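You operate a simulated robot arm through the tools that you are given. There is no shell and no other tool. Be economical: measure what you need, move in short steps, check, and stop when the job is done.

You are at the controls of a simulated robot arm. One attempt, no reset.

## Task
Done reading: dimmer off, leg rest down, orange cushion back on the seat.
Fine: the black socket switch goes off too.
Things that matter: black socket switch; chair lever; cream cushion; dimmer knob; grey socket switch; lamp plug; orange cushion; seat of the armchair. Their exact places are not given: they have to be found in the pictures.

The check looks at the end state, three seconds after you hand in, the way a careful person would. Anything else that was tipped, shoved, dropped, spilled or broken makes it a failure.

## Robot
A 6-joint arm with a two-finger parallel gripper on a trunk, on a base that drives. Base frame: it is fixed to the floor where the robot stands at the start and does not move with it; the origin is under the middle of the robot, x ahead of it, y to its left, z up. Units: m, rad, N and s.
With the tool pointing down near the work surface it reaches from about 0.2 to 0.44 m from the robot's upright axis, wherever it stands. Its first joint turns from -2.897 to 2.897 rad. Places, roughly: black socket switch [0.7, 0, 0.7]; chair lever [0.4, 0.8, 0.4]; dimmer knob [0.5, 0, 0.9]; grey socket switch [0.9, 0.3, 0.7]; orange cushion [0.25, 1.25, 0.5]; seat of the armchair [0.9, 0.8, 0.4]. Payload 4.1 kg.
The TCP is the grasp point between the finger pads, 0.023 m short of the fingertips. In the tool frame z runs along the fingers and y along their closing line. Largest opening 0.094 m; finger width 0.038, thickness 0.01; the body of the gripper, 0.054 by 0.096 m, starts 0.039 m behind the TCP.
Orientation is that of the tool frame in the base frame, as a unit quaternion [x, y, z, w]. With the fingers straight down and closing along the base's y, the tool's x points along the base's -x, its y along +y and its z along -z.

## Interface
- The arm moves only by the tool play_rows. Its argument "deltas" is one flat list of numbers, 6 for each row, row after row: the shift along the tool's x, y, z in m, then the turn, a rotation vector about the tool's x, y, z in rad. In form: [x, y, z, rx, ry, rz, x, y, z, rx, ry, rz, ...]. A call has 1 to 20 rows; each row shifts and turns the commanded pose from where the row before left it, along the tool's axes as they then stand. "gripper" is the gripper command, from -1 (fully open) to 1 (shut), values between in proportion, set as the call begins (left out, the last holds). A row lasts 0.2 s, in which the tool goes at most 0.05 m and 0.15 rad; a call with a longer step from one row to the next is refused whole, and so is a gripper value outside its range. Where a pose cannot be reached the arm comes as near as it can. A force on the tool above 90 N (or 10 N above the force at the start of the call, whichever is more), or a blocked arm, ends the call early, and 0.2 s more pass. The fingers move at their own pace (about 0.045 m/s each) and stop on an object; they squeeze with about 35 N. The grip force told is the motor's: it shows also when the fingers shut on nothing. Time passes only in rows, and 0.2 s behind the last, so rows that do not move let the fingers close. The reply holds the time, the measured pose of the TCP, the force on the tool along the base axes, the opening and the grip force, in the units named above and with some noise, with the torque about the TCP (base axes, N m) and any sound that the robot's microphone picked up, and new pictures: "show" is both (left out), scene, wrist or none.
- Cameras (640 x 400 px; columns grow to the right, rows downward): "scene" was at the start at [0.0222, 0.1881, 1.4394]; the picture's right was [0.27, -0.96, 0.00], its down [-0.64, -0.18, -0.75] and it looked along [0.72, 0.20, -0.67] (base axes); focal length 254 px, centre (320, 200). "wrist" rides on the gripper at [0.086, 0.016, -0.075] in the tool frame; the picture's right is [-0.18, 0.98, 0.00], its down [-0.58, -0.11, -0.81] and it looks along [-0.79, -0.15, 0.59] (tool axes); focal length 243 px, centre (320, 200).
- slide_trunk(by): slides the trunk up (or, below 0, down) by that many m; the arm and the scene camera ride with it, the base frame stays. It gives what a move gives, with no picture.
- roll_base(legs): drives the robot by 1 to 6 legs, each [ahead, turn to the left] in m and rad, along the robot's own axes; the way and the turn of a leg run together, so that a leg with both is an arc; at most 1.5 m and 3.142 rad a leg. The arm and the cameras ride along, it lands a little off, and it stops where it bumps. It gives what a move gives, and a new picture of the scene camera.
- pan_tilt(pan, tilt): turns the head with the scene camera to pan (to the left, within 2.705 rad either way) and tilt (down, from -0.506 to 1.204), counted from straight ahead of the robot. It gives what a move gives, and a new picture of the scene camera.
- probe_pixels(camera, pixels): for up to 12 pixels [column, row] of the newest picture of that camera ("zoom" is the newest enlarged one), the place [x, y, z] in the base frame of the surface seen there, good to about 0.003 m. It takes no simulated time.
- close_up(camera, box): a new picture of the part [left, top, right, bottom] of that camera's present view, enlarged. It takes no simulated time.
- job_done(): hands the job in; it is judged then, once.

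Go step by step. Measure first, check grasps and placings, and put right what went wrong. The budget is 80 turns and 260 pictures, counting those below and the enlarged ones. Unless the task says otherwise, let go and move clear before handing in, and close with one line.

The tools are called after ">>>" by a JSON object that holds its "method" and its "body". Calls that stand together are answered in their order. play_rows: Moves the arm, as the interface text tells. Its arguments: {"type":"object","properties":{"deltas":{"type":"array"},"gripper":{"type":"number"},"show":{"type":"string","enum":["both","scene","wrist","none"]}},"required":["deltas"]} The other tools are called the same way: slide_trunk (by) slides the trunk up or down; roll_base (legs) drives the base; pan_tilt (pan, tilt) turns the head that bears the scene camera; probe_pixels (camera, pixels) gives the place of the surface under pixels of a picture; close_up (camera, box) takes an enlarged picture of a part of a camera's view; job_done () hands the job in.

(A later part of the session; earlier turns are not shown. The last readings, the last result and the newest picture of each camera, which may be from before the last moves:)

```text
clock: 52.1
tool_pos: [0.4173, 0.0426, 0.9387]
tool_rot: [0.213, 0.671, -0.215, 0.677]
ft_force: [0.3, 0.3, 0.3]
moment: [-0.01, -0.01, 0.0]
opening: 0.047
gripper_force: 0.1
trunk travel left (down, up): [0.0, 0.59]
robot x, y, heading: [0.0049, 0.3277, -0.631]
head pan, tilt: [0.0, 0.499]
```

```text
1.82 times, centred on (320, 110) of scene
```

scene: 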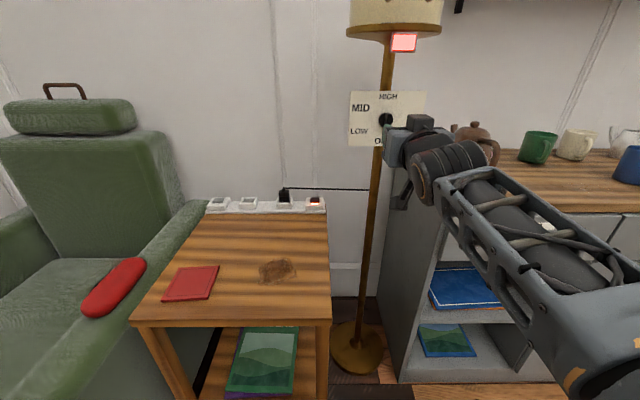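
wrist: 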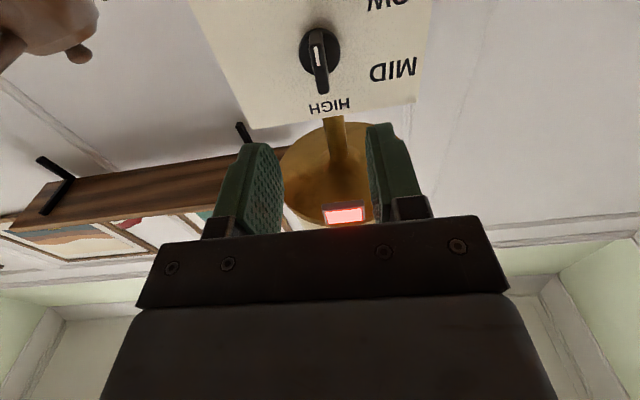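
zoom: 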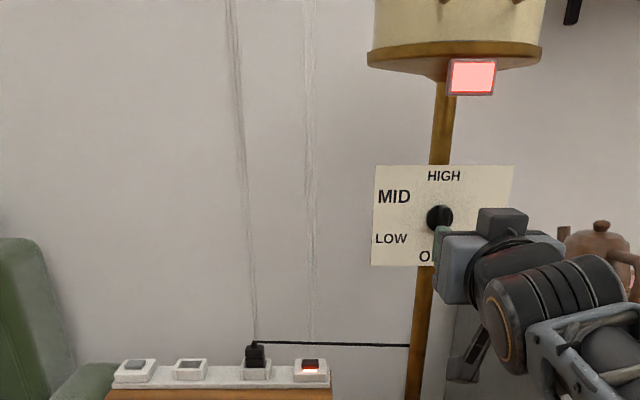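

The dimmer is at OFF (white mark on the OFF side, shade dark). Now I'll look at the black switch at (315,203).

>>> {"method": "close_up", "body": {"camera": "scene", "box": [200, 180, 340, 225]}}

>>> {"method": "close_up", "body": {"camera": "scene", "box": [296, 186, 336, 218]}}

```text
4.57 times, centred on (270, 202) of scene
```

zoom: 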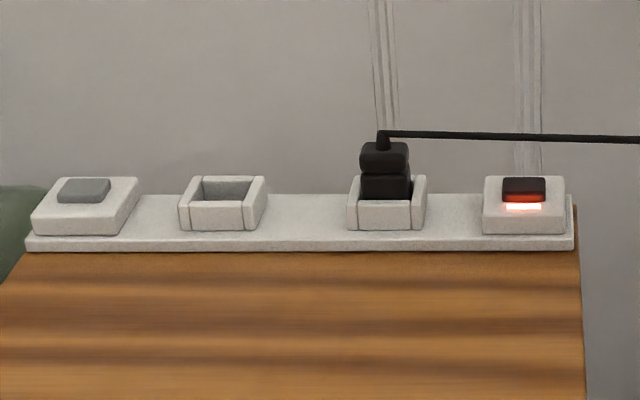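

```text
12.50 times, centred on (316, 202) of scene
```

zoom: 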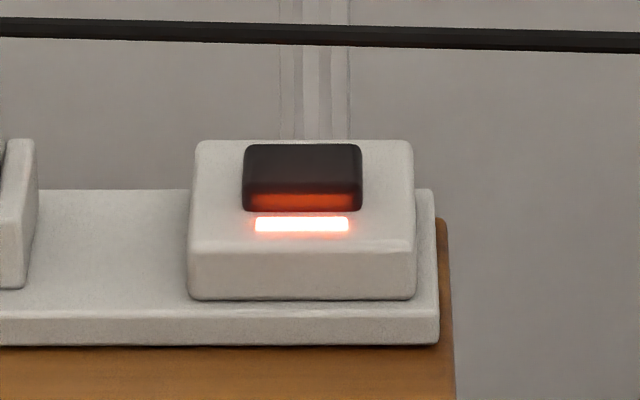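

>>> {"method": "probe_pixels", "body": {"camera": "zoom", "pixels": [[302, 152], [302, 165], [302, 178], [302, 188], [302, 203], [250, 165], [355, 165], [302, 235], [220, 170], [390, 170], [302, 143], [302, 30]]}}

>>> {"method": "close_up", "body": {"camera": "scene", "box": [200, 190, 240, 222]}}

>>> {"method": "probe_pixels", "body": {"camera": "zoom", "pixels": [[290, 110], [290, 125], [290, 140], [290, 155], [290, 165], [290, 185]]}}

```text
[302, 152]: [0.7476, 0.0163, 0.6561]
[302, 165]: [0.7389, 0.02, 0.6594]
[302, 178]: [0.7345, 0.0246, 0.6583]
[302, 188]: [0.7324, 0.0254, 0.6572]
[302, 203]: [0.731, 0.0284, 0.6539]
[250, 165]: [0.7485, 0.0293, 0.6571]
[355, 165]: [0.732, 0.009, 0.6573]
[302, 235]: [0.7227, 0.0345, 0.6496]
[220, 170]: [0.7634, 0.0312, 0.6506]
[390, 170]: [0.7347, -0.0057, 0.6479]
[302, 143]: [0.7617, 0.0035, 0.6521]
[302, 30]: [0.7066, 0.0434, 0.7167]
```

```text
12.50 times, centred on (220, 206) of scene
```

zoom: 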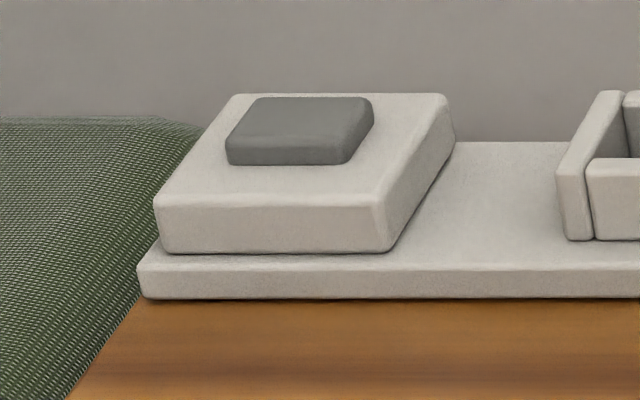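

```text
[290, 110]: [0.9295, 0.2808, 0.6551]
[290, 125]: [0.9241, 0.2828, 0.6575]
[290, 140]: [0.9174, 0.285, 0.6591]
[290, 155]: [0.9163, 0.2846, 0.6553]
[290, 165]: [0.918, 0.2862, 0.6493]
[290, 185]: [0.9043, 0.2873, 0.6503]
```

The rocker sits near (0.7395, 0.020, 0.658) with its near side raised. Before reaching, I'll measure the wall, cable and table edges.

>>> {"method": "probe_pixels", "body": {"camera": "scene", "pixels": [[315, 170], [285, 150], [310, 189], [330, 189], [350, 190], [295, 188], [284, 192], [327, 322], [150, 322], [327, 215], [440, 30], [345, 35]]}}

>>> {"method": "pan_tilt", "body": {"pan": 0.15, "tilt": 1.1}}

```text
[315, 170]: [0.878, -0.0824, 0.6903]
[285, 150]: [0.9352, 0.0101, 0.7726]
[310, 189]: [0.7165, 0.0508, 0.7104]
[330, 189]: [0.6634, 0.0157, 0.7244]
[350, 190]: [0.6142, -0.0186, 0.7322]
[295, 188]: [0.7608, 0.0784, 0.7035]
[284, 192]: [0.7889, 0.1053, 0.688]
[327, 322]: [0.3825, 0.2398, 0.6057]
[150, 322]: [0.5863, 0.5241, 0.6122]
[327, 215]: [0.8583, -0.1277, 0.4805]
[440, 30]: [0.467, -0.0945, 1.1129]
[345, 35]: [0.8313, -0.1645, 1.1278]
```

```text
clock: 53.1
tool_pos: [0.4165, 0.0412, 0.9378]
tool_rot: [0.212, 0.672, -0.214, 0.677]
ft_force: [0.2, -0.9, -0.5]
moment: [0.0, -0.02, 0.0]
opening: 0.047
gripper_force: 0.1
trunk travel left (down, up): [0.0, 0.59]
robot x, y, heading: [0.0038, 0.3265, -0.627]
head pan, tilt: [0.15, 1.1]
```

scene: 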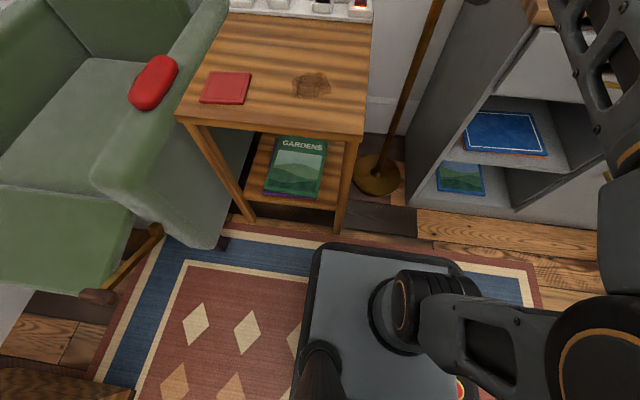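

>>> {"method": "probe_pixels", "body": {"camera": "scene", "pixels": [[390, 247], [330, 250], [312, 300], [340, 280], [470, 265], [360, 340], [250, 221], [346, 228], [155, 230], [100, 296], [130, 265], [165, 250]]}}

>>> {"method": "close_up", "body": {"camera": "scene", "box": [60, 200, 240, 320]}}

```text
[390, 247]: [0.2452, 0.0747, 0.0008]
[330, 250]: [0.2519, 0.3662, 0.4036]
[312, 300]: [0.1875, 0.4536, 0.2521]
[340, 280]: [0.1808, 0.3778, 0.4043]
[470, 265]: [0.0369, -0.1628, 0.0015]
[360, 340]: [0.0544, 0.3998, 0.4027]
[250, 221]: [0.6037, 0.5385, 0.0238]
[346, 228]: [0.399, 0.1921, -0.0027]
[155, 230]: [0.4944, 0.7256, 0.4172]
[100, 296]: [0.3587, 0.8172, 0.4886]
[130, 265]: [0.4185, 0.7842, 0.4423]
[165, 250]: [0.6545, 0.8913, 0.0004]
```

```text
3.33 times, centred on (150, 260) of scene
```

zoom: 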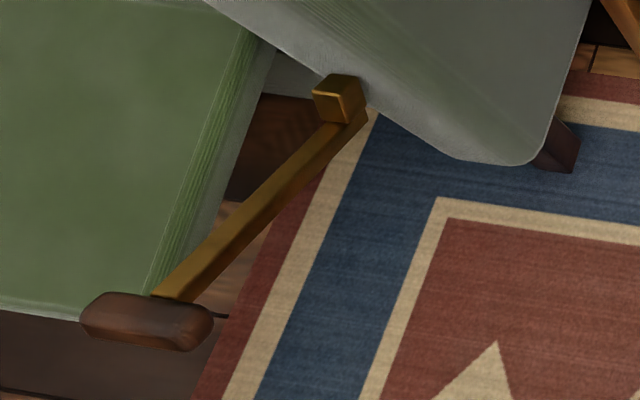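

The wall leaves plenty of room behind the strip, and the cable passes about 35 mm on the robot's side of the switch at z≈0.713. I'll shift the base left along the table, then forward, so the arm reaches the switch clear of the lamp.

>>> {"method": "roll_base", "body": {"legs": [[0, 1.571], [0.25, 0], [0, -1.571]]}}

```text
clock: 62.5
tool_pos: [0.5659, 0.2295, 0.9391]
tool_rot: [0.222, 0.668, -0.224, 0.674]
ft_force: [-0.4, -0.3, 0.4]
moment: [-0.02, 0.02, 0.01]
opening: 0.0469
gripper_force: 0.1
trunk travel left (down, up): [0.0, 0.59]
robot x, y, heading: [0.1592, 0.5261, -0.659]
head pan, tilt: [0.15, 1.1]
```

scene: 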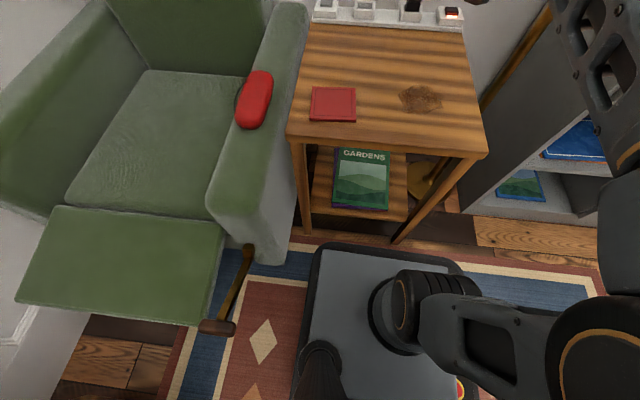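

The base is at s≈0.52 with room ahead. I'll straighten and move 0.12 m forward.

>>> {"method": "roll_base", "body": {"legs": [[0, 0.033], [0.12, 0]]}}

>>> {"method": "pan_tilt", "body": {"pan": -0.05, "tilt": 0.7}}

```text
clock: 64.3
tool_pos: [0.6524, 0.183, 0.9402]
tool_rot: [0.214, 0.67, -0.218, 0.677]
ft_force: [-0.1, -0.3, -0.5]
moment: [0.03, 0.03, 0.02]
opening: 0.047
gripper_force: 0.0
trunk travel left (down, up): [0.0, 0.59]
robot x, y, heading: [0.2374, 0.4716, -0.64]
head pan, tilt: [0.15, 1.1]
stopped in leg 2: the robot was blocked; the commanded pose is now the measured one
```

scene: 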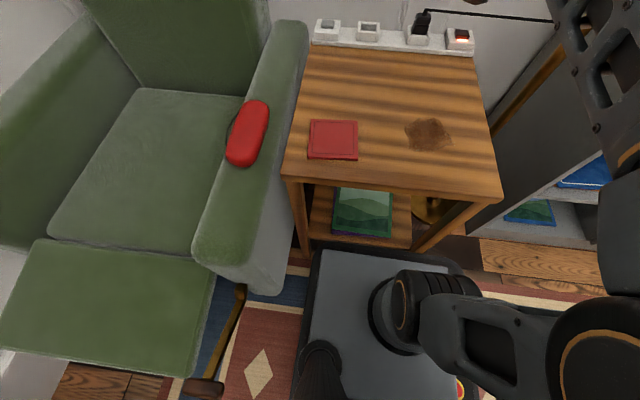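

```text
clock: 65.2
tool_pos: [0.6524, 0.1848, 0.9389]
tool_rot: [0.213, 0.67, -0.216, 0.678]
ft_force: [0.1, -0.7, -0.2]
moment: [-0.01, -0.02, 0.0]
opening: 0.0471
gripper_force: 0.0
trunk travel left (down, up): [0.0, 0.59]
robot x, y, heading: [0.2405, 0.4736, -0.649]
head pan, tilt: [-0.051, 0.7]
```

scene: 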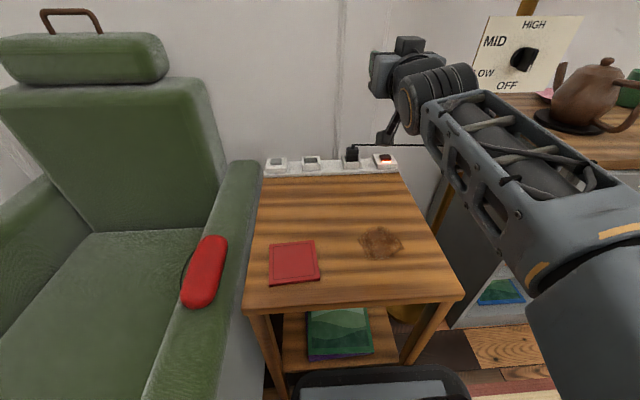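

The base was blocked, probably brushing the table. I'll back off 1 cm and re-measure to see whether the table moved.

>>> {"method": "roll_base", "body": {"legs": [[-0.015, 0]]}}

>>> {"method": "close_up", "body": {"camera": "scene", "box": [250, 130, 410, 190]}}

```text
clock: 65.9
tool_pos: [0.6399, 0.1932, 0.9382]
tool_rot: [0.214, 0.67, -0.217, 0.676]
ft_force: [-0.5, 0.1, 0.6]
moment: [-0.05, 0.01, 0.01]
opening: 0.0469
gripper_force: 0.1
trunk travel left (down, up): [0.0, 0.59]
robot x, y, heading: [0.2293, 0.4811, -0.645]
head pan, tilt: [-0.051, 0.7]
```

scene: 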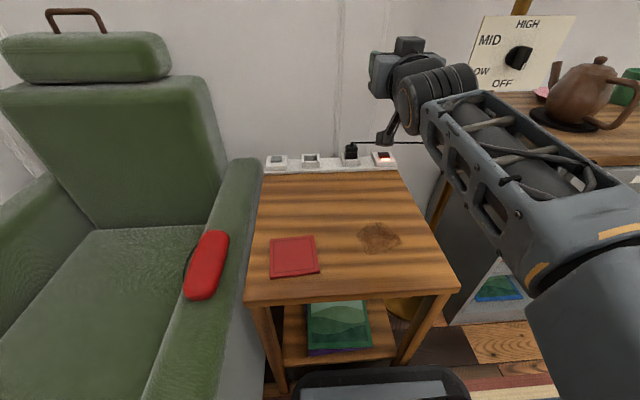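

```text
4.00 times, centred on (330, 160) of scene
```

zoom: 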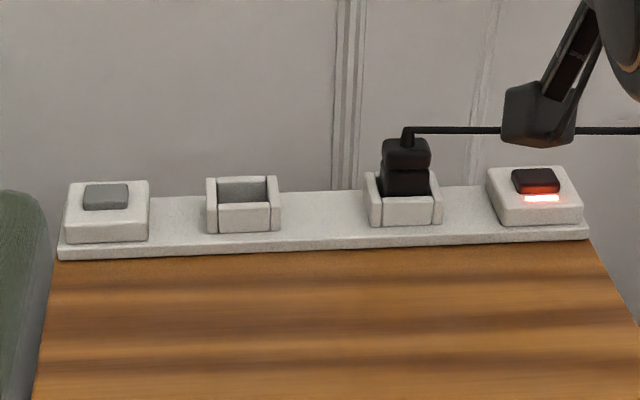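

>>> {"method": "probe_pixels", "body": {"camera": "zoom", "pixels": [[535, 177], [533, 172], [538, 184], [540, 190], [516, 180], [556, 177], [495, 178], [105, 195], [60, 250], [585, 228], [440, 130], [600, 131]]}}

>>> {"method": "probe_pixels", "body": {"camera": "scene", "pixels": [[248, 298], [460, 288], [455, 284], [400, 388], [360, 375], [293, 255]]}}

```text
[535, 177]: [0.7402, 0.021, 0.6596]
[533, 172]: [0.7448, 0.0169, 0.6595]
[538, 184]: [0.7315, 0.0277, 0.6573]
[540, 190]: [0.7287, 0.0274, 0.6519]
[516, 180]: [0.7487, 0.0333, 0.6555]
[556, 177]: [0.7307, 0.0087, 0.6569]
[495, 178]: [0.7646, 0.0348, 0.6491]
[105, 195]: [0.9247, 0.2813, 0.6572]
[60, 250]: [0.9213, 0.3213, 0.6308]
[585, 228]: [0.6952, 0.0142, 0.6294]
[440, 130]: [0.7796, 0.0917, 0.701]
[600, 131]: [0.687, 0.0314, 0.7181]
```

```text
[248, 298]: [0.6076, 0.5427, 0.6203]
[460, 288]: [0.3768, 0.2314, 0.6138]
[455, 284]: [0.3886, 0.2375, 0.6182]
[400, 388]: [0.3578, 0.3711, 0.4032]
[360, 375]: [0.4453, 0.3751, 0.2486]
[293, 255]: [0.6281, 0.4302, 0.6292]
```

The table has not moved. I'll raise the trunk 0.2 m, pitch the tool down and see if the reach is enough.

>>> {"method": "slide_trunk", "body": {"by": 0.2}}

>>> {"method": "play_rows", "body": {"deltas": [0, 0, 0, 0, 0.1428, 0, 0, 0, 0, 0, 0.1428, 0, 0, 0, 0, 0, 0.1428, 0, 0, 0, 0, 0, 0.1428, 0, 0, 0, 0, 0, 0.1428, 0, 0, 0, 0, 0, 0.1428, 0, 0, 0, 0, 0, 0.1428, 0, 0, 0, 0, 0, 0.1428, 0, 0, 0, 0, 0, 0.1428, 0, 0, 0, 0, 0, 0.1428, 0, 0, 0, 0, 0, 0.1428, 0], "show": "scene"}}

```text
clock: 68.1
tool_pos: [0.6395, 0.1941, 1.1384]
tool_rot: [0.214, 0.67, -0.217, 0.677]
ft_force: [1.0, -0.2, 0.2]
moment: [0.05, -0.03, -0.03]
opening: 0.0469
gripper_force: 0.2
trunk travel left (down, up): [-0.2, 0.39]
robot x, y, heading: [0.2287, 0.4826, -0.646]
head pan, tilt: [-0.051, 0.7]
```

```text
clock: 70.5
tool_pos: [0.6108, 0.2138, 1.0649]
tool_rot: [0.305, 0.952, -0.003, 0.004]
ft_force: [0.3, 0.0, 0.3]
moment: [-0.01, -0.01, -0.02]
opening: 0.0471
gripper_force: 0.1
out of reach, approached as far as the arm can: row 9, 10, 11
trunk travel left (down, up): [-0.2, 0.39]
robot x, y, heading: [0.2303, 0.4793, -0.641]
head pan, tilt: [-0.051, 0.7]
```

scene: 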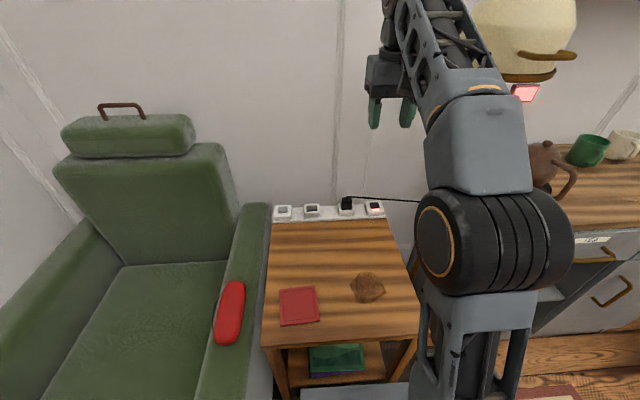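

Vertical reach at this height was limited. I'll lower the tool over the table, where the arm is less stretched, and test how far out it goes.

>>> {"method": "play_rows", "body": {"deltas": [0, 0, 0.045, 0, 0, 0, 0, 0, 0.045, 0, 0, 0, 0, 0, 0.045, 0, 0, 0, 0, 0, 0.045, 0, 0, 0, 0, 0, 0.045, 0, 0, 0, 0, 0, 0.045, 0, 0, 0, -0.04, 0, 0, 0, 0, 0, -0.04, 0, 0, 0, 0, 0, -0.04, 0, 0, 0, 0, 0, -0.04, 0, 0, 0, 0, 0], "show": "scene"}}

```text
clock: 72.7
tool_pos: [0.7452, 0.1197, 0.7966]
tool_rot: [0.305, 0.952, -0.002, 0.004]
ft_force: [-0.6, 1.0, 0.2]
moment: [0.0, 0.0, -0.01]
opening: 0.0469
gripper_force: 0.0
trunk travel left (down, up): [-0.2, 0.39]
robot x, y, heading: [0.2305, 0.4846, -0.646]
head pan, tilt: [-0.051, 0.7]
```

scene: 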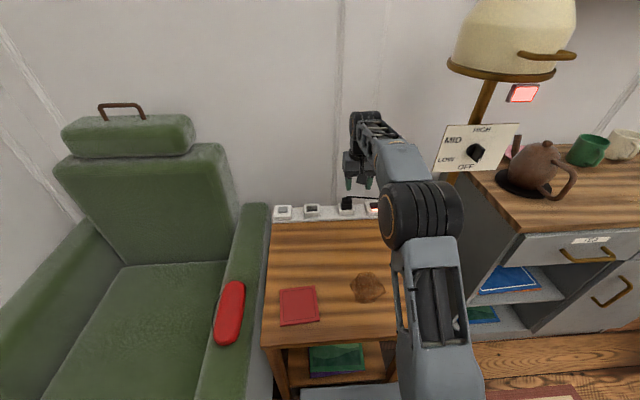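

Fully reached at 0.62 m. Now I'll roll -90° so the closing line is near–far and the camera points to the right.

>>> {"method": "play_rows", "body": {"deltas": [0, 0, 0, 0, 0, -0.1428, 0, 0, 0, 0, 0, -0.1428, 0, 0, 0, 0, 0, -0.1428, 0, 0, 0, 0, 0, -0.1428, 0, 0, 0, 0, 0, -0.1428, 0, 0, 0, 0, 0, -0.1428, 0, 0, 0, 0, 0, -0.1428, 0, 0, 0, 0, 0, -0.1428, 0, 0, 0, 0, 0, -0.1428, 0, 0, 0, 0, 0, -0.1428, 0, 0, 0, 0, 0, -0.1428], "show": "both"}}

```text
clock: 75.1
tool_pos: [0.7432, 0.118, 0.7952]
tool_rot: [-0.458, 0.889, -0.005, 0.001]
ft_force: [0.1, 0.1, 0.2]
moment: [0.01, 0.02, 0.02]
opening: 0.0469
gripper_force: 0.0
trunk travel left (down, up): [-0.2, 0.39]
robot x, y, heading: [0.2278, 0.4795, -0.642]
head pan, tilt: [-0.051, 0.7]
```

scene: 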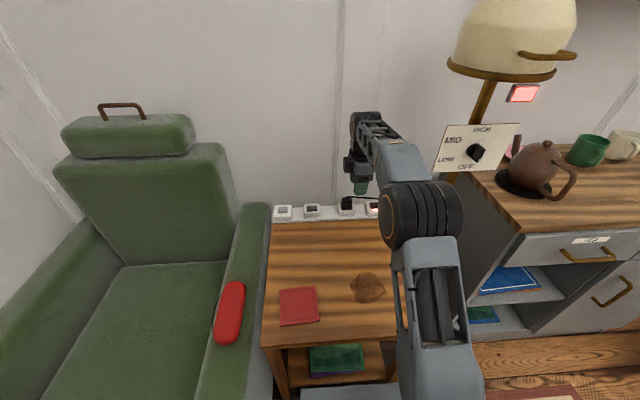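
wrist: 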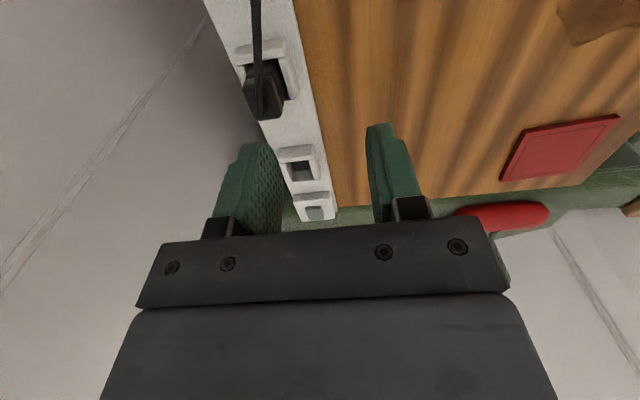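

Orientation is exact. I'll move above the press point at this safe height.

>>> {"method": "play_rows", "body": {"deltas": [0.0205, -0.0192, 0, 0, 0, 0, 0.0205, -0.0192, 0, 0, 0, 0, 0.0205, -0.0192, 0, 0, 0, 0, 0.0205, -0.0192, 0, 0, 0, 0], "show": "both"}}

```text
clock: 76.1
tool_pos: [0.7377, 0.0244, 0.7855]
tool_rot: [-0.457, 0.889, -0.004, 0.001]
ft_force: [-0.8, 0.8, 1.2]
moment: [0.01, -0.02, 0.0]
opening: 0.0469
gripper_force: 0.0
out of reach, approached as far as the arm can: row 3, 4
trunk travel left (down, up): [-0.2, 0.39]
robot x, y, heading: [0.2318, 0.4831, -0.647]
head pan, tilt: [-0.051, 0.7]
```

scene: 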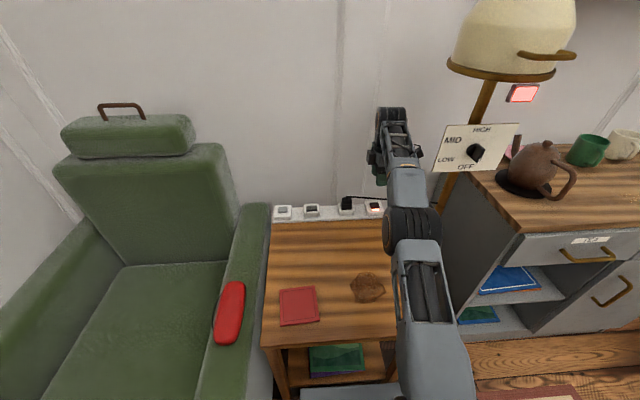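
wrist: 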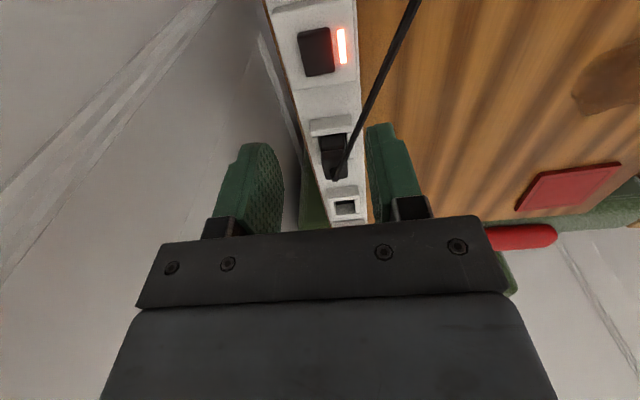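

I'm 27 mm short because the shoulder is low. I'll raise the trunk 0.15 m and come back down, which extends the reach.

>>> {"method": "slide_trunk", "body": {"by": 0.15}}

>>> {"method": "play_rows", "body": {"deltas": [0, 0, 0.04, 0, 0, 0, 0, 0, 0.04, 0, 0, 0, 0, 0, 0.04, 0, 0, 0, 0, 0, 0.03, 0, 0, 0, 0.0026, -0.0133, 0, 0, 0, 0, 0, -0.0133, 0, 0, 0, 0], "show": "both"}}

```text
clock: 77.9
tool_pos: [0.7397, 0.0247, 0.9369]
tool_rot: [-0.458, 0.889, -0.005, 0.001]
ft_force: [-0.4, 0.1, 0.2]
moment: [0.0, 0.03, -0.02]
opening: 0.0467
gripper_force: 0.0
trunk travel left (down, up): [-0.35, 0.24]
robot x, y, heading: [0.2262, 0.482, -0.646]
head pan, tilt: [-0.051, 0.7]
```

```text
clock: 79.3
tool_pos: [0.7608, 0.0066, 0.7863]
tool_rot: [-0.458, 0.889, -0.005, 0.002]
ft_force: [-1.2, 1.0, 1.3]
moment: [0.0, 0.02, -0.01]
opening: 0.0469
gripper_force: 0.0
trunk travel left (down, up): [-0.35, 0.24]
robot x, y, heading: [0.2319, 0.4826, -0.645]
head pan, tilt: [-0.051, 0.7]
```

scene: 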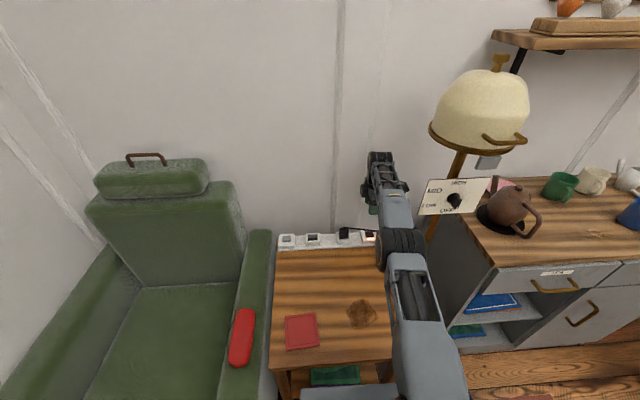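
wrist: 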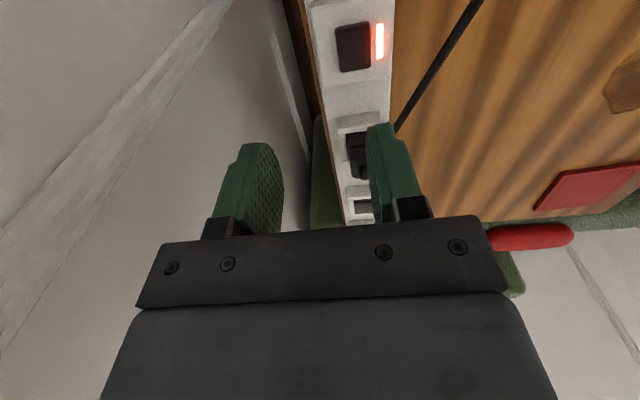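

The near finger (385,150) lines up above the switch row. I'll descend in part and check the alignment.

>>> {"method": "play_rows", "body": {"deltas": [0, 0.002, 0.025, 0, 0, 0, 0, 0, 0.025, 0, 0, 0, 0, 0, 0.025, 0, 0, 0], "show": "wrist"}}

>>> {"method": "close_up", "body": {"camera": "wrist", "box": [280, 20, 480, 200]}}

>>> {"method": "close_up", "body": {"camera": "scene", "box": [320, 180, 440, 270]}}

```text
clock: 80.1
tool_pos: [0.7591, 0.0062, 0.7131]
tool_rot: [-0.458, 0.889, -0.005, 0.002]
ft_force: [-0.2, -0.1, 0.0]
moment: [-0.03, -0.03, 0.0]
opening: 0.0469
gripper_force: 0.0
trunk travel left (down, up): [-0.35, 0.24]
robot x, y, heading: [0.2326, 0.4842, -0.641]
head pan, tilt: [-0.051, 0.7]
```

wrist: 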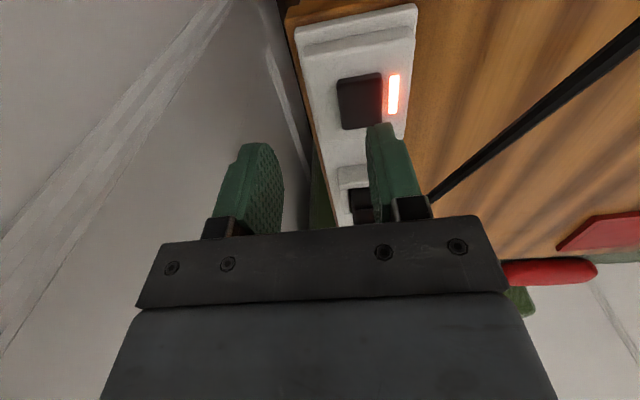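

```text
2.22 times, centred on (380, 110) of wrist
```

zoom: 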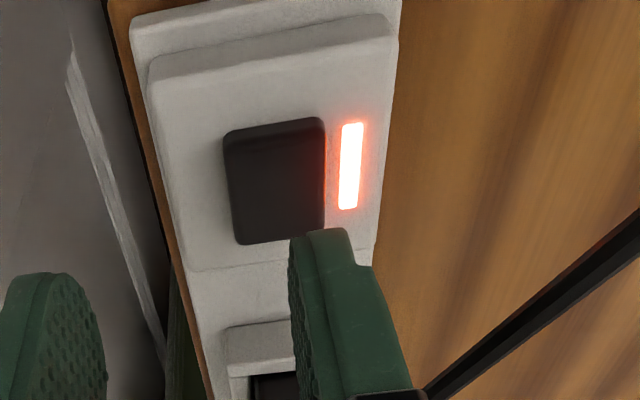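

```text
4.44 times, centred on (380, 225) of scene
```

zoom: 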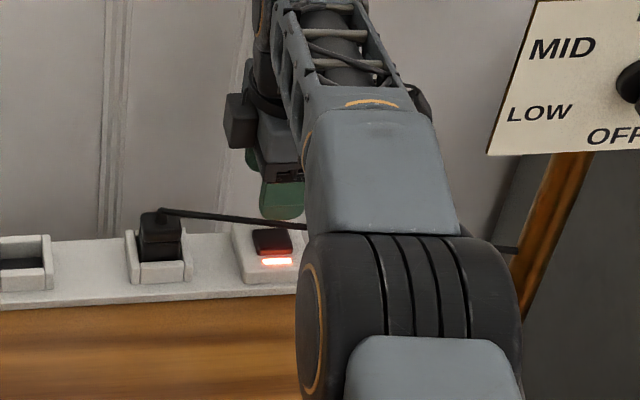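

The finger's path falls on the rocker's near half; I'll shift 3 mm nearer and descend to just touching.

>>> {"method": "play_rows", "body": {"deltas": [0, 0.003, 0.014, 0, 0, 0, 0, 0, 0.014, 0, 0, 0, 0, 0, 0.002, 0, 0, 0, 0, 0, 0.002, 0, 0, 0], "show": "wrist"}}

>>> {"method": "close_up", "body": {"camera": "wrist", "box": [280, 20, 480, 200]}}

```text
clock: 81.1
tool_pos: [0.7576, 0.008, 0.6801]
tool_rot: [-0.458, 0.889, -0.005, 0.002]
ft_force: [1.0, 0.7, 0.7]
moment: [0.04, 0.03, -0.04]
opening: 0.0469
gripper_force: 0.1
trunk travel left (down, up): [-0.35, 0.24]
robot x, y, heading: [0.231, 0.4807, -0.645]
head pan, tilt: [-0.051, 0.7]
```

wrist: 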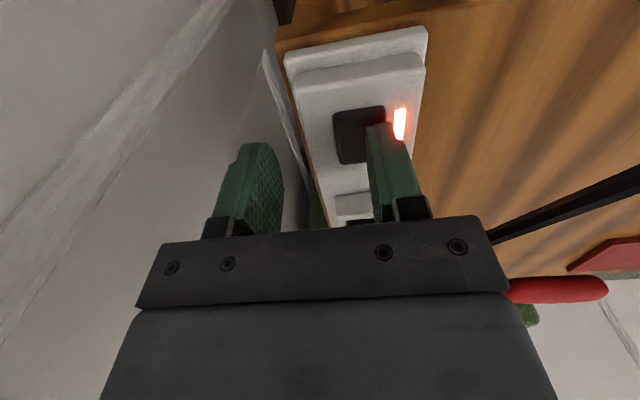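

```text
2.22 times, centred on (380, 110) of wrist
```

zoom: 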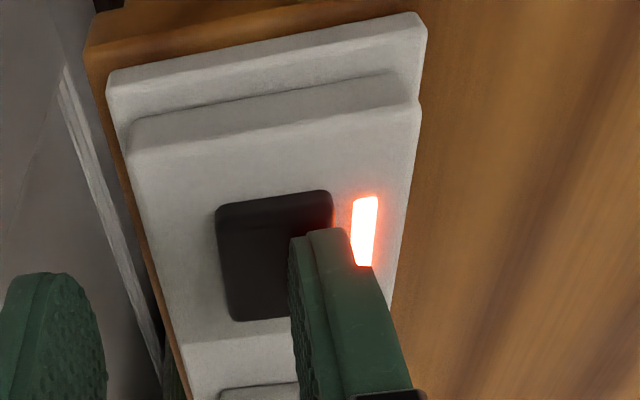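

The tip covers the rocker's near part. I'll shift 2 mm far and press down in small steps.

>>> {"method": "play_rows", "body": {"deltas": [0.003, -0.002, 0, 0, 0, 0, 0, 0, 0.002, 0, 0, 0, 0, 0, 0.002, 0, 0, 0, 0, 0, 0.001, 0, 0, 0], "show": "wrist"}}

```text
clock: 82.1
tool_pos: [0.7572, 0.0051, 0.6765]
tool_rot: [-0.457, 0.889, -0.007, 0.002]
ft_force: [1.6, 1.6, 10.5]
moment: [0.24, 0.2, -0.07]
opening: 0.0469
gripper_force: 0.1
trunk travel left (down, up): [-0.35, 0.24]
robot x, y, heading: [0.2226, 0.4812, -0.642]
head pan, tilt: [-0.051, 0.7]
heard: click
```

wrist: 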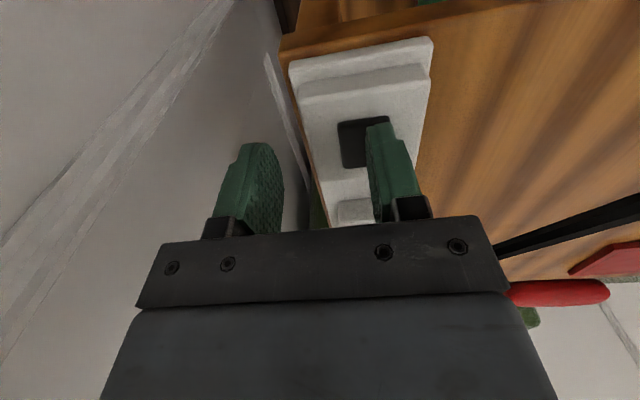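

A click was heard and the light went off. I'll lift straight up, pull back toward the robot and roll the tool back.

>>> {"method": "play_rows", "body": {"deltas": [0, 0, -0.03, 0, 0, 0, 0, 0, -0.04, 0, 0, 0, 0, 0, -0.04, 0, 0, 0, 0, 0, -0.04, 0, 0, 0, -0.03, 0.03, 0, 0, 0, 0, -0.03, 0.03, 0, 0, 0, 0, -0.02, 0.04, 0, 0, 0, 0, 0, 0.04, 0, 0, 0, 0.1428, 0, 0, 0, 0, 0, 0.1428, 0, 0, 0, 0, 0, 0.1428, 0, 0, 0, 0, 0, 0.1428, 0, 0, 0, 0, 0, 0.1428, 0, 0, 0, 0, 0, 0.1428, 0, 0, 0, 0, 0, 0.1428, 0, 0, 0, 0, 0, 0.1428, 0, 0, 0, 0, 0, 0.1428, 0, 0, 0, 0, 0, 0.1428, 0, 0, 0, 0, 0, 0.1428], "show": "scene"}}

>>> {"method": "close_up", "body": {"camera": "scene", "box": [260, 120, 540, 280]}}

```text
clock: 85.9
tool_pos: [0.7784, 0.0403, 0.8345]
tool_rot: [0.271, 0.962, -0.002, 0.003]
ft_force: [-0.6, -0.3, 0.3]
moment: [0.01, 0.0, 0.03]
opening: 0.0468
gripper_force: 0.1
out of reach, approached as far as the arm can: row 5, 6, 7, 8
trunk travel left (down, up): [-0.35, 0.24]
robot x, y, heading: [0.2307, 0.4856, -0.644]
head pan, tilt: [-0.051, 0.7]
```

scene: 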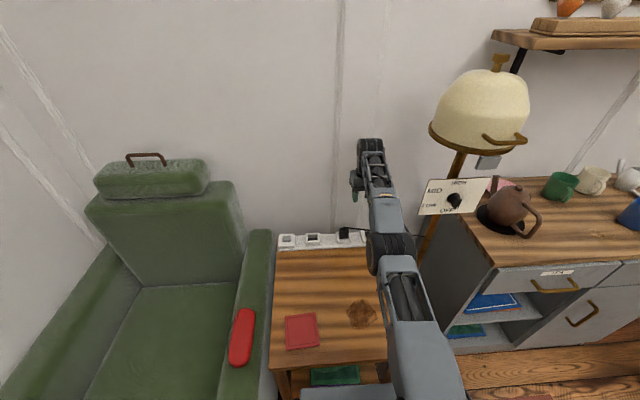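

```text
2.29 times, centred on (400, 200) of scene
```

zoom: 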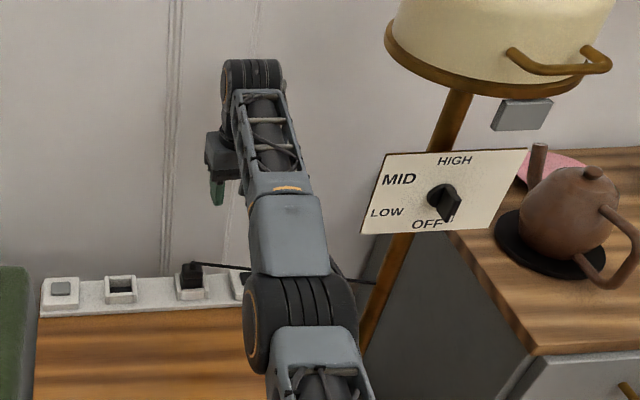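

The light is out, the plug is still in, and the dimmer points to OFF. The arm is near its reach limit, so I'll pull it straight back toward the robot.

>>> {"method": "play_rows", "body": {"deltas": [0.04, 0, 0, 0, 0, 0, 0.04, 0, 0, 0, 0, 0, 0.04, 0, 0, 0, 0, 0, 0.04, 0, 0, 0, 0, 0, 0.04, 0, 0, 0, 0, 0, 0.04, 0, 0, 0, 0, 0], "gripper": 1, "show": "scene"}}

>>> {"method": "close_up", "body": {"camera": "scene", "box": [260, 200, 420, 300]}}

```text
clock: 87.3
tool_pos: [0.7734, 0.0358, 0.8408]
tool_rot: [0.271, 0.963, -0.001, 0.003]
ft_force: [0.1, -0.3, -0.5]
moment: [-0.01, -0.01, 0.0]
opening: 0.0
gripper_force: 35.0
out of reach, approached as far as the arm can: row 1, 2, 3, 4, 5, 6
trunk travel left (down, up): [-0.35, 0.24]
robot x, y, heading: [0.2323, 0.4816, -0.643]
head pan, tilt: [-0.051, 0.7]
```

scene: 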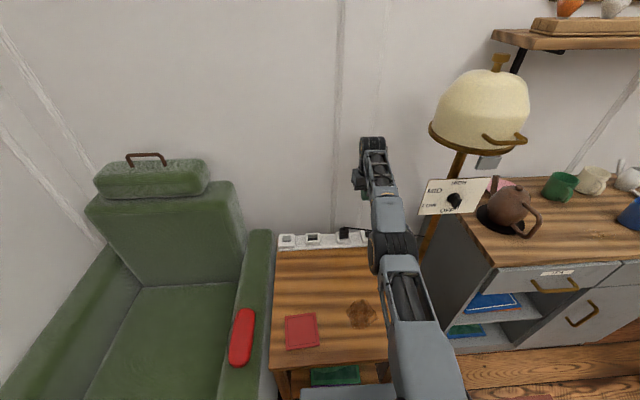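

```text
4.00 times, centred on (340, 250) of scene
```

zoom: 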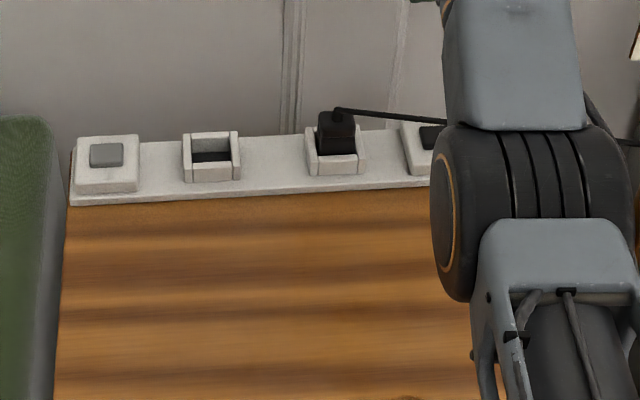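

The straight-armed posture is stuck, so I'll back the base up, which carries the gripper clear over the table at z≈0.84.

>>> {"method": "roll_base", "body": {"legs": [[-0.27, 0]]}}

>>> {"method": "play_rows", "body": {"deltas": [0, 0, 0.02, 0, 0, 0, 0, 0, 0.02, 0, 0, 0, 0.02, 0, 0, 0, 0, 0, 0.02, 0, 0, 0, 0, 0], "show": "scene"}}

```text
clock: 89.2
tool_pos: [0.5531, 0.2027, 0.84]
tool_rot: [0.27, 0.963, -0.002, 0.003]
ft_force: [-0.1, 0.3, -0.5]
moment: [-0.02, -0.04, 0.01]
opening: 0.0
gripper_force: 35.1
trunk travel left (down, up): [-0.35, 0.24]
robot x, y, heading: [0.0086, 0.6465, -0.641]
head pan, tilt: [-0.051, 0.7]
```

scene: 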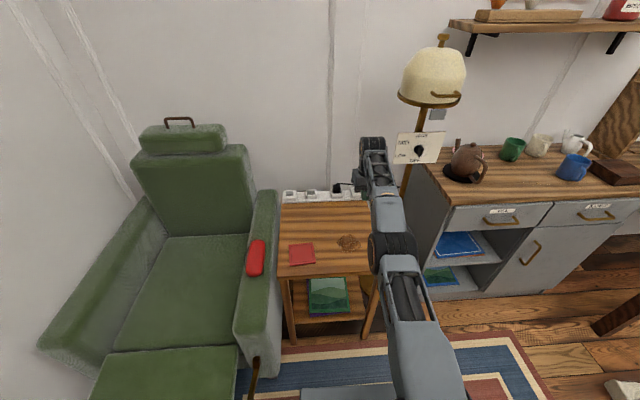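

```text
clock: 90.2
tool_pos: [0.5543, 0.1998, 0.8037]
tool_rot: [0.271, 0.963, -0.002, 0.002]
ft_force: [0.0, -0.1, -0.3]
moment: [-0.01, 0.02, 0.0]
opening: 0.0002
gripper_force: 35.0
out of reach, approached as far as the arm can: row 2, 3, 4
trunk travel left (down, up): [-0.35, 0.24]
robot x, y, heading: [0.0069, 0.651, -0.643]
head pan, tilt: [-0.051, 0.7]
```

scene: 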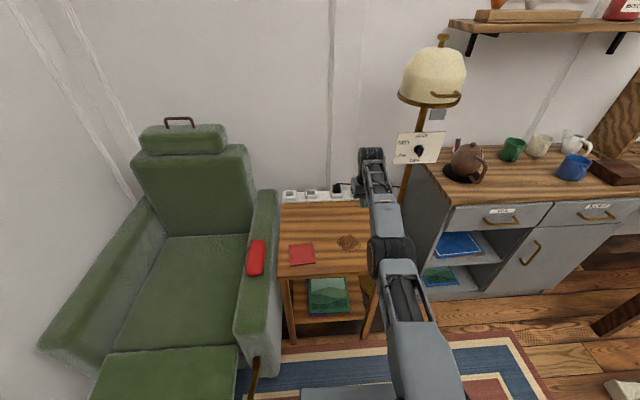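

I'll pitch the tool up a bit to unlock the elbow.

>>> {"method": "play_rows", "body": {"deltas": [0, 0, 0, 0, -0.1, 0, 0, 0, -0.02, 0, -0.14, 0, 0, 0, -0.02, 0, -0.14, 0, 0, 0, -0.03, 0, -0.14, 0, 0, 0, -0.03, 0, -0.14, 0, 0, 0, -0.03, 0, -0.1, 0], "show": "scene"}}

```text
clock: 91.6
tool_pos: [0.6287, 0.1242, 0.9451]
tool_rot: [0.251, 0.892, -0.102, 0.361]
ft_force: [-0.2, -0.5, -0.3]
moment: [-0.04, -0.01, 0.01]
opening: 0.0
gripper_force: 35.5
out of reach, approached as far as the arm can: row 1, 2, 3, 4, 5, 6
trunk travel left (down, up): [-0.35, 0.24]
robot x, y, heading: [0.0092, 0.6486, -0.637]
head pan, tilt: [-0.051, 0.7]
```

scene: 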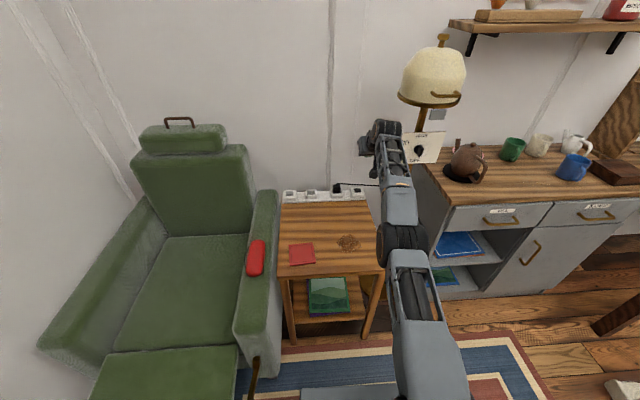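

The arm is at a straight-elbow singularity. I'll raise the trunk for clearance, then command a motion that matches a pure elbow bend.

>>> {"method": "slide_trunk", "body": {"by": 0.15}}

>>> {"method": "play_rows", "body": {"deltas": [0.0278, 0, 0.0287, 0, 0.08, 0, 0.0278, 0, 0.0287, 0, 0.08, 0, 0.0278, 0, 0.0287, 0, 0.08, 0, 0.0278, 0, 0.0287, 0, 0.08, 0, 0.0278, 0, 0.0287, 0, 0.08, 0], "show": "scene"}}

```text
clock: 93.3
tool_pos: [0.6295, 0.1243, 1.0957]
tool_rot: [0.251, 0.893, -0.102, 0.36]
ft_force: [0.5, 0.4, 0.2]
moment: [0.03, 0.01, -0.01]
opening: 0.0
gripper_force: 34.6
trunk travel left (down, up): [-0.5, 0.09]
robot x, y, heading: [0.0073, 0.6504, -0.646]
head pan, tilt: [-0.051, 0.7]
```

```text
clock: 94.5
tool_pos: [0.5958, 0.1435, 0.9003]
tool_rot: [0.266, 0.947, -0.051, 0.174]
ft_force: [-0.6, 0.8, -0.4]
moment: [0.01, 0.01, 0.02]
opening: 0.0001
gripper_force: 35.3
out of reach, approached as far as the arm can: row 2
trunk travel left (down, up): [-0.5, 0.09]
robot x, y, heading: [0.0112, 0.6481, -0.641]
head pan, tilt: [-0.051, 0.7]
```

scene: 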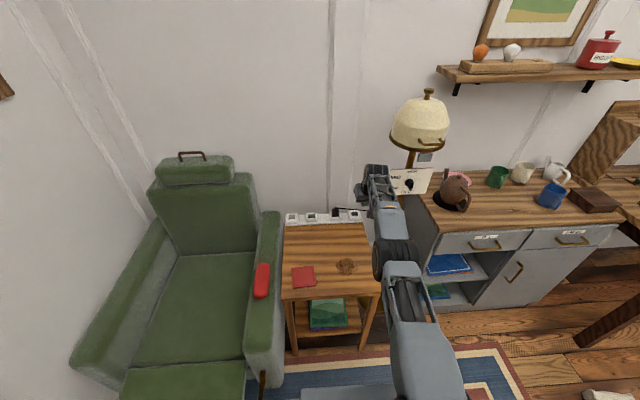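

The rows are reachable again. I'll pull back horizontally toward the robot.

>>> {"method": "play_rows", "body": {"deltas": [0.028, 0, -0.0107, 0, 0, 0, 0.028, 0, -0.0107, 0, 0, 0, 0.028, 0, -0.0107, 0, 0, 0, 0.028, 0, -0.0107, 0, 0, 0, 0.028, 0, -0.0107, 0, 0, 0, 0.028, 0, -0.0107, 0.0, 0.12, 0, 0.028, 0, -0.0107, 0, 0.12, 0, 0, 0, 0, 0, 0.12, 0], "show": "none"}}

```text
clock: 96.3
tool_pos: [0.419, 0.2523, 0.9026]
tool_rot: [0.271, 0.963, -0.002, 0.003]
ft_force: [1.2, -0.3, 1.0]
moment: [-0.03, -0.07, -0.01]
opening: 0.0
gripper_force: 35.2
out of reach, approached as far as the arm can: row 1
trunk travel left (down, up): [-0.5, 0.09]
robot x, y, heading: [0.0075, 0.6496, -0.648]
head pan, tilt: [-0.051, 0.7]
```

The arm is free again at 0.57 m. I'll turn the base left to face the lever.

>>> {"method": "roll_base", "body": {"legs": [[0, 1.13]]}}

>>> {"method": "pan_tilt", "body": {"pan": 0.1, "tilt": 1.1}}

```text
clock: 99.6
tool_pos: [0.5383, 0.8603, 0.9019]
tool_rot: [-0.295, 0.956, 0.0, 0.003]
ft_force: [-0.8, 0.6, -0.7]
moment: [0.01, 0.0, 0.0]
opening: 0.0
gripper_force: 35.4
trunk travel left (down, up): [-0.5, 0.09]
robot x, y, heading: [0.0091, 0.6471, 0.503]
head pan, tilt: [-0.051, 0.7]
```

scene: 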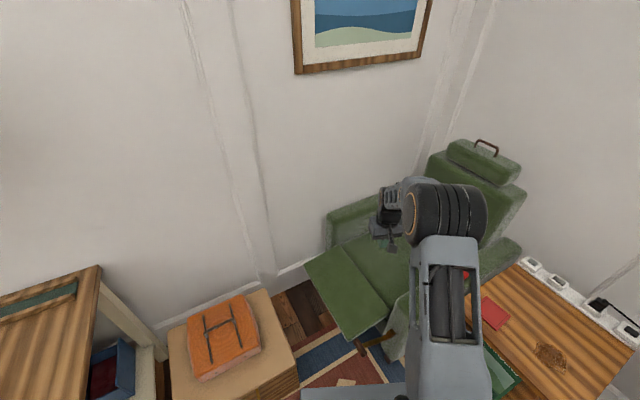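

```text
clock: 100.5
tool_pos: [0.5395, 0.8597, 0.9025]
tool_rot: [-0.294, 0.956, 0.0, 0.002]
ft_force: [-0.5, -0.7, 0.0]
moment: [-0.02, 0.01, -0.01]
opening: 0.0
gripper_force: 34.9
trunk travel left (down, up): [-0.5, 0.09]
robot x, y, heading: [0.0072, 0.6506, 0.502]
head pan, tilt: [0.099, 1.1]
```

scene: 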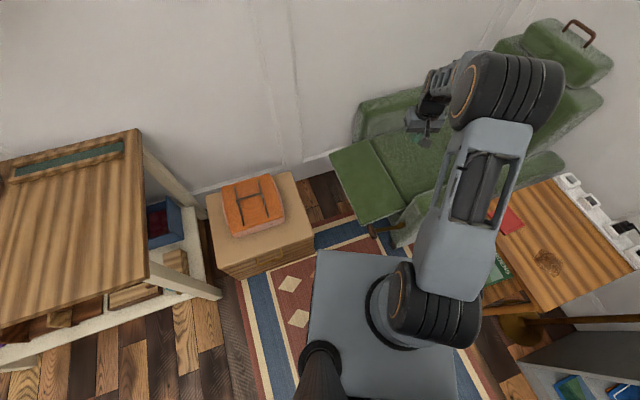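

>>> {"method": "close_up", "body": {"camera": "scene", "box": [330, 180, 450, 260]}}

>>> {"method": "probe_pixels", "body": {"camera": "zoom", "pixels": [[220, 270], [205, 270], [240, 268], [225, 285], [260, 250], [320, 245], [365, 235], [200, 215], [100, 60], [300, 200], [230, 230], [380, 330]]}}

```text
5.00 times, centred on (390, 220) of scene
```

zoom: 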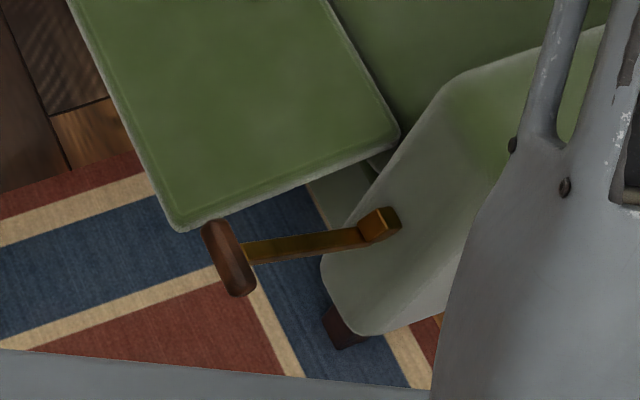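

```text
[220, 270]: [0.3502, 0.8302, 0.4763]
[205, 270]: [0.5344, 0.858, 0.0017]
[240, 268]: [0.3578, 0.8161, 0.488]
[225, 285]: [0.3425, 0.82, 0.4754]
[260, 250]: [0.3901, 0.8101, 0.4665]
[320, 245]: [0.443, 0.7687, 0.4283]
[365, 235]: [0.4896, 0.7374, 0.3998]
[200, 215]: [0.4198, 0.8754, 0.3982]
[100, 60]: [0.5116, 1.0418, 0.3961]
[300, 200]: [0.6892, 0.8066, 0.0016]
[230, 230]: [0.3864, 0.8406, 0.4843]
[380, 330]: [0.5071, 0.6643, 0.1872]
```

The lever knob is at about (0.362, 0.826, 0.486) and its rod rises from the root at (0.49, 0.737, 0.40), so it should be pushed down. I'll move above it and lower the trunk.

>>> {"method": "play_rows", "body": {"deltas": [0.0332, 0.0142, 0, 0, 0, 0, 0.0332, 0.0142, 0, 0, 0, 0, 0.0332, 0.0142, 0, 0, 0, 0, 0.0332, 0.0142, 0, 0, 0, 0, 0.0332, 0.0142, 0, 0, 0, 0], "show": "none"}}

>>> {"method": "slide_trunk", "body": {"by": -0.28}}

>>> {"method": "play_rows", "body": {"deltas": [0, 0, 0.02, 0, 0, 0], "show": "both"}}

```text
clock: 101.7
tool_pos: [0.3625, 0.8246, 0.9014]
tool_rot: [-0.294, 0.956, 0.001, 0.003]
ft_force: [0.6, -0.5, -0.1]
moment: [0.03, 0.04, 0.01]
opening: 0.0002
gripper_force: 34.9
trunk travel left (down, up): [-0.5, 0.09]
robot x, y, heading: [0.0043, 0.6473, 0.506]
head pan, tilt: [0.099, 1.1]
```

```text
clock: 104.5
tool_pos: [0.3618, 0.8246, 0.6203]
tool_rot: [-0.294, 0.956, 0.0, 0.002]
ft_force: [0.6, 0.0, 0.5]
moment: [0.0, -0.02, 0.0]
opening: 0.0003
gripper_force: 35.0
trunk travel left (down, up): [-0.22, 0.37]
robot x, y, heading: [0.0124, 0.6461, 0.502]
head pan, tilt: [0.099, 1.1]
```

```text
clock: 104.9
tool_pos: [0.3617, 0.8259, 0.6011]
tool_rot: [-0.294, 0.956, -0.001, 0.003]
ft_force: [-0.2, -0.3, 0.0]
moment: [-0.01, 0.03, -0.01]
opening: 0.0001
gripper_force: 35.4
trunk travel left (down, up): [-0.22, 0.37]
robot x, y, heading: [0.0081, 0.649, 0.5]
head pan, tilt: [0.099, 1.1]
```

scene: 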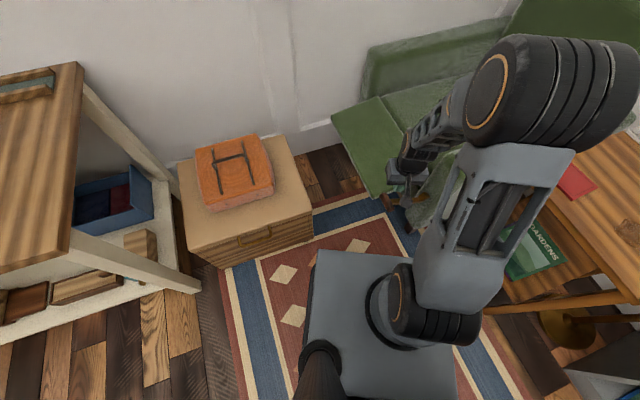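
wrist: 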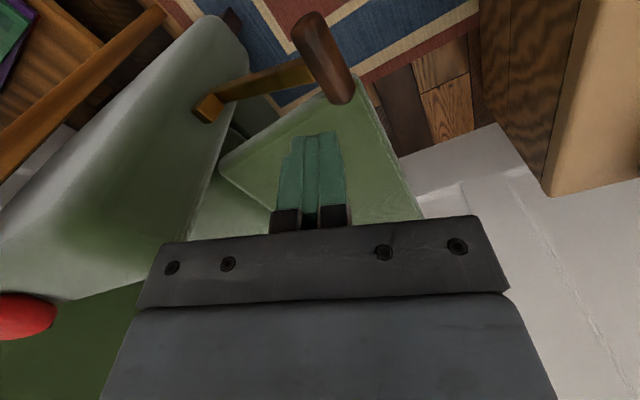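

The predicted landing of the fingertips (320,69) is right on the brown knob. I'll descend to contact and begin pressing.

>>> {"method": "play_rows", "body": {"deltas": [0, 0, 0.03, 0, 0, 0, 0, 0, 0.03, 0, 0, 0, 0, 0, 0.02, 0, 0, 0, 0.0, 0.002, 0.01, 0, 0, 0, 0.001, 0.003, 0.01, 0, 0, 0, 0.001, 0.003, 0.01, 0, 0, 0, 0.001, 0.003, 0.01, 0, 0, 0], "show": "both"}}

```text
clock: 106.1
tool_pos: [0.3631, 0.8253, 0.5146]
tool_rot: [-0.294, 0.956, 0.0, 0.008]
ft_force: [-17.0, -5.1, 54.2]
moment: [-0.53, 1.29, 0.16]
opening: 0.0001
gripper_force: 34.6
trunk travel left (down, up): [-0.22, 0.37]
robot x, y, heading: [0.0082, 0.6486, 0.5]
head pan, tilt: [0.099, 1.1]
stopped in row 5: the force on the tool passed its limit (the readings are from after the stop); the commanded pose is now the measured one
```

scene: 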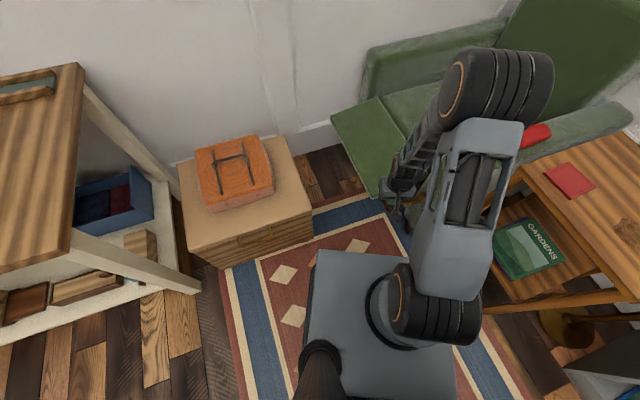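
wrist: 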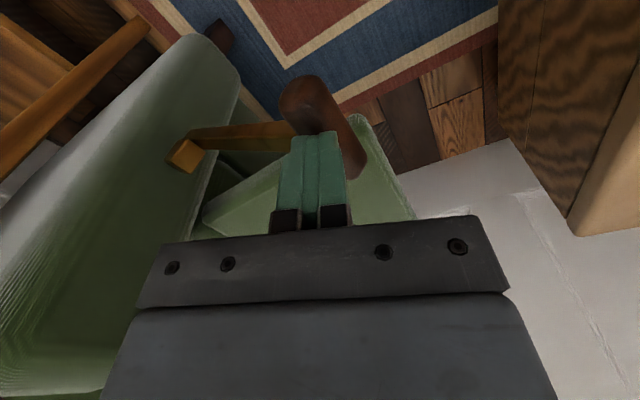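

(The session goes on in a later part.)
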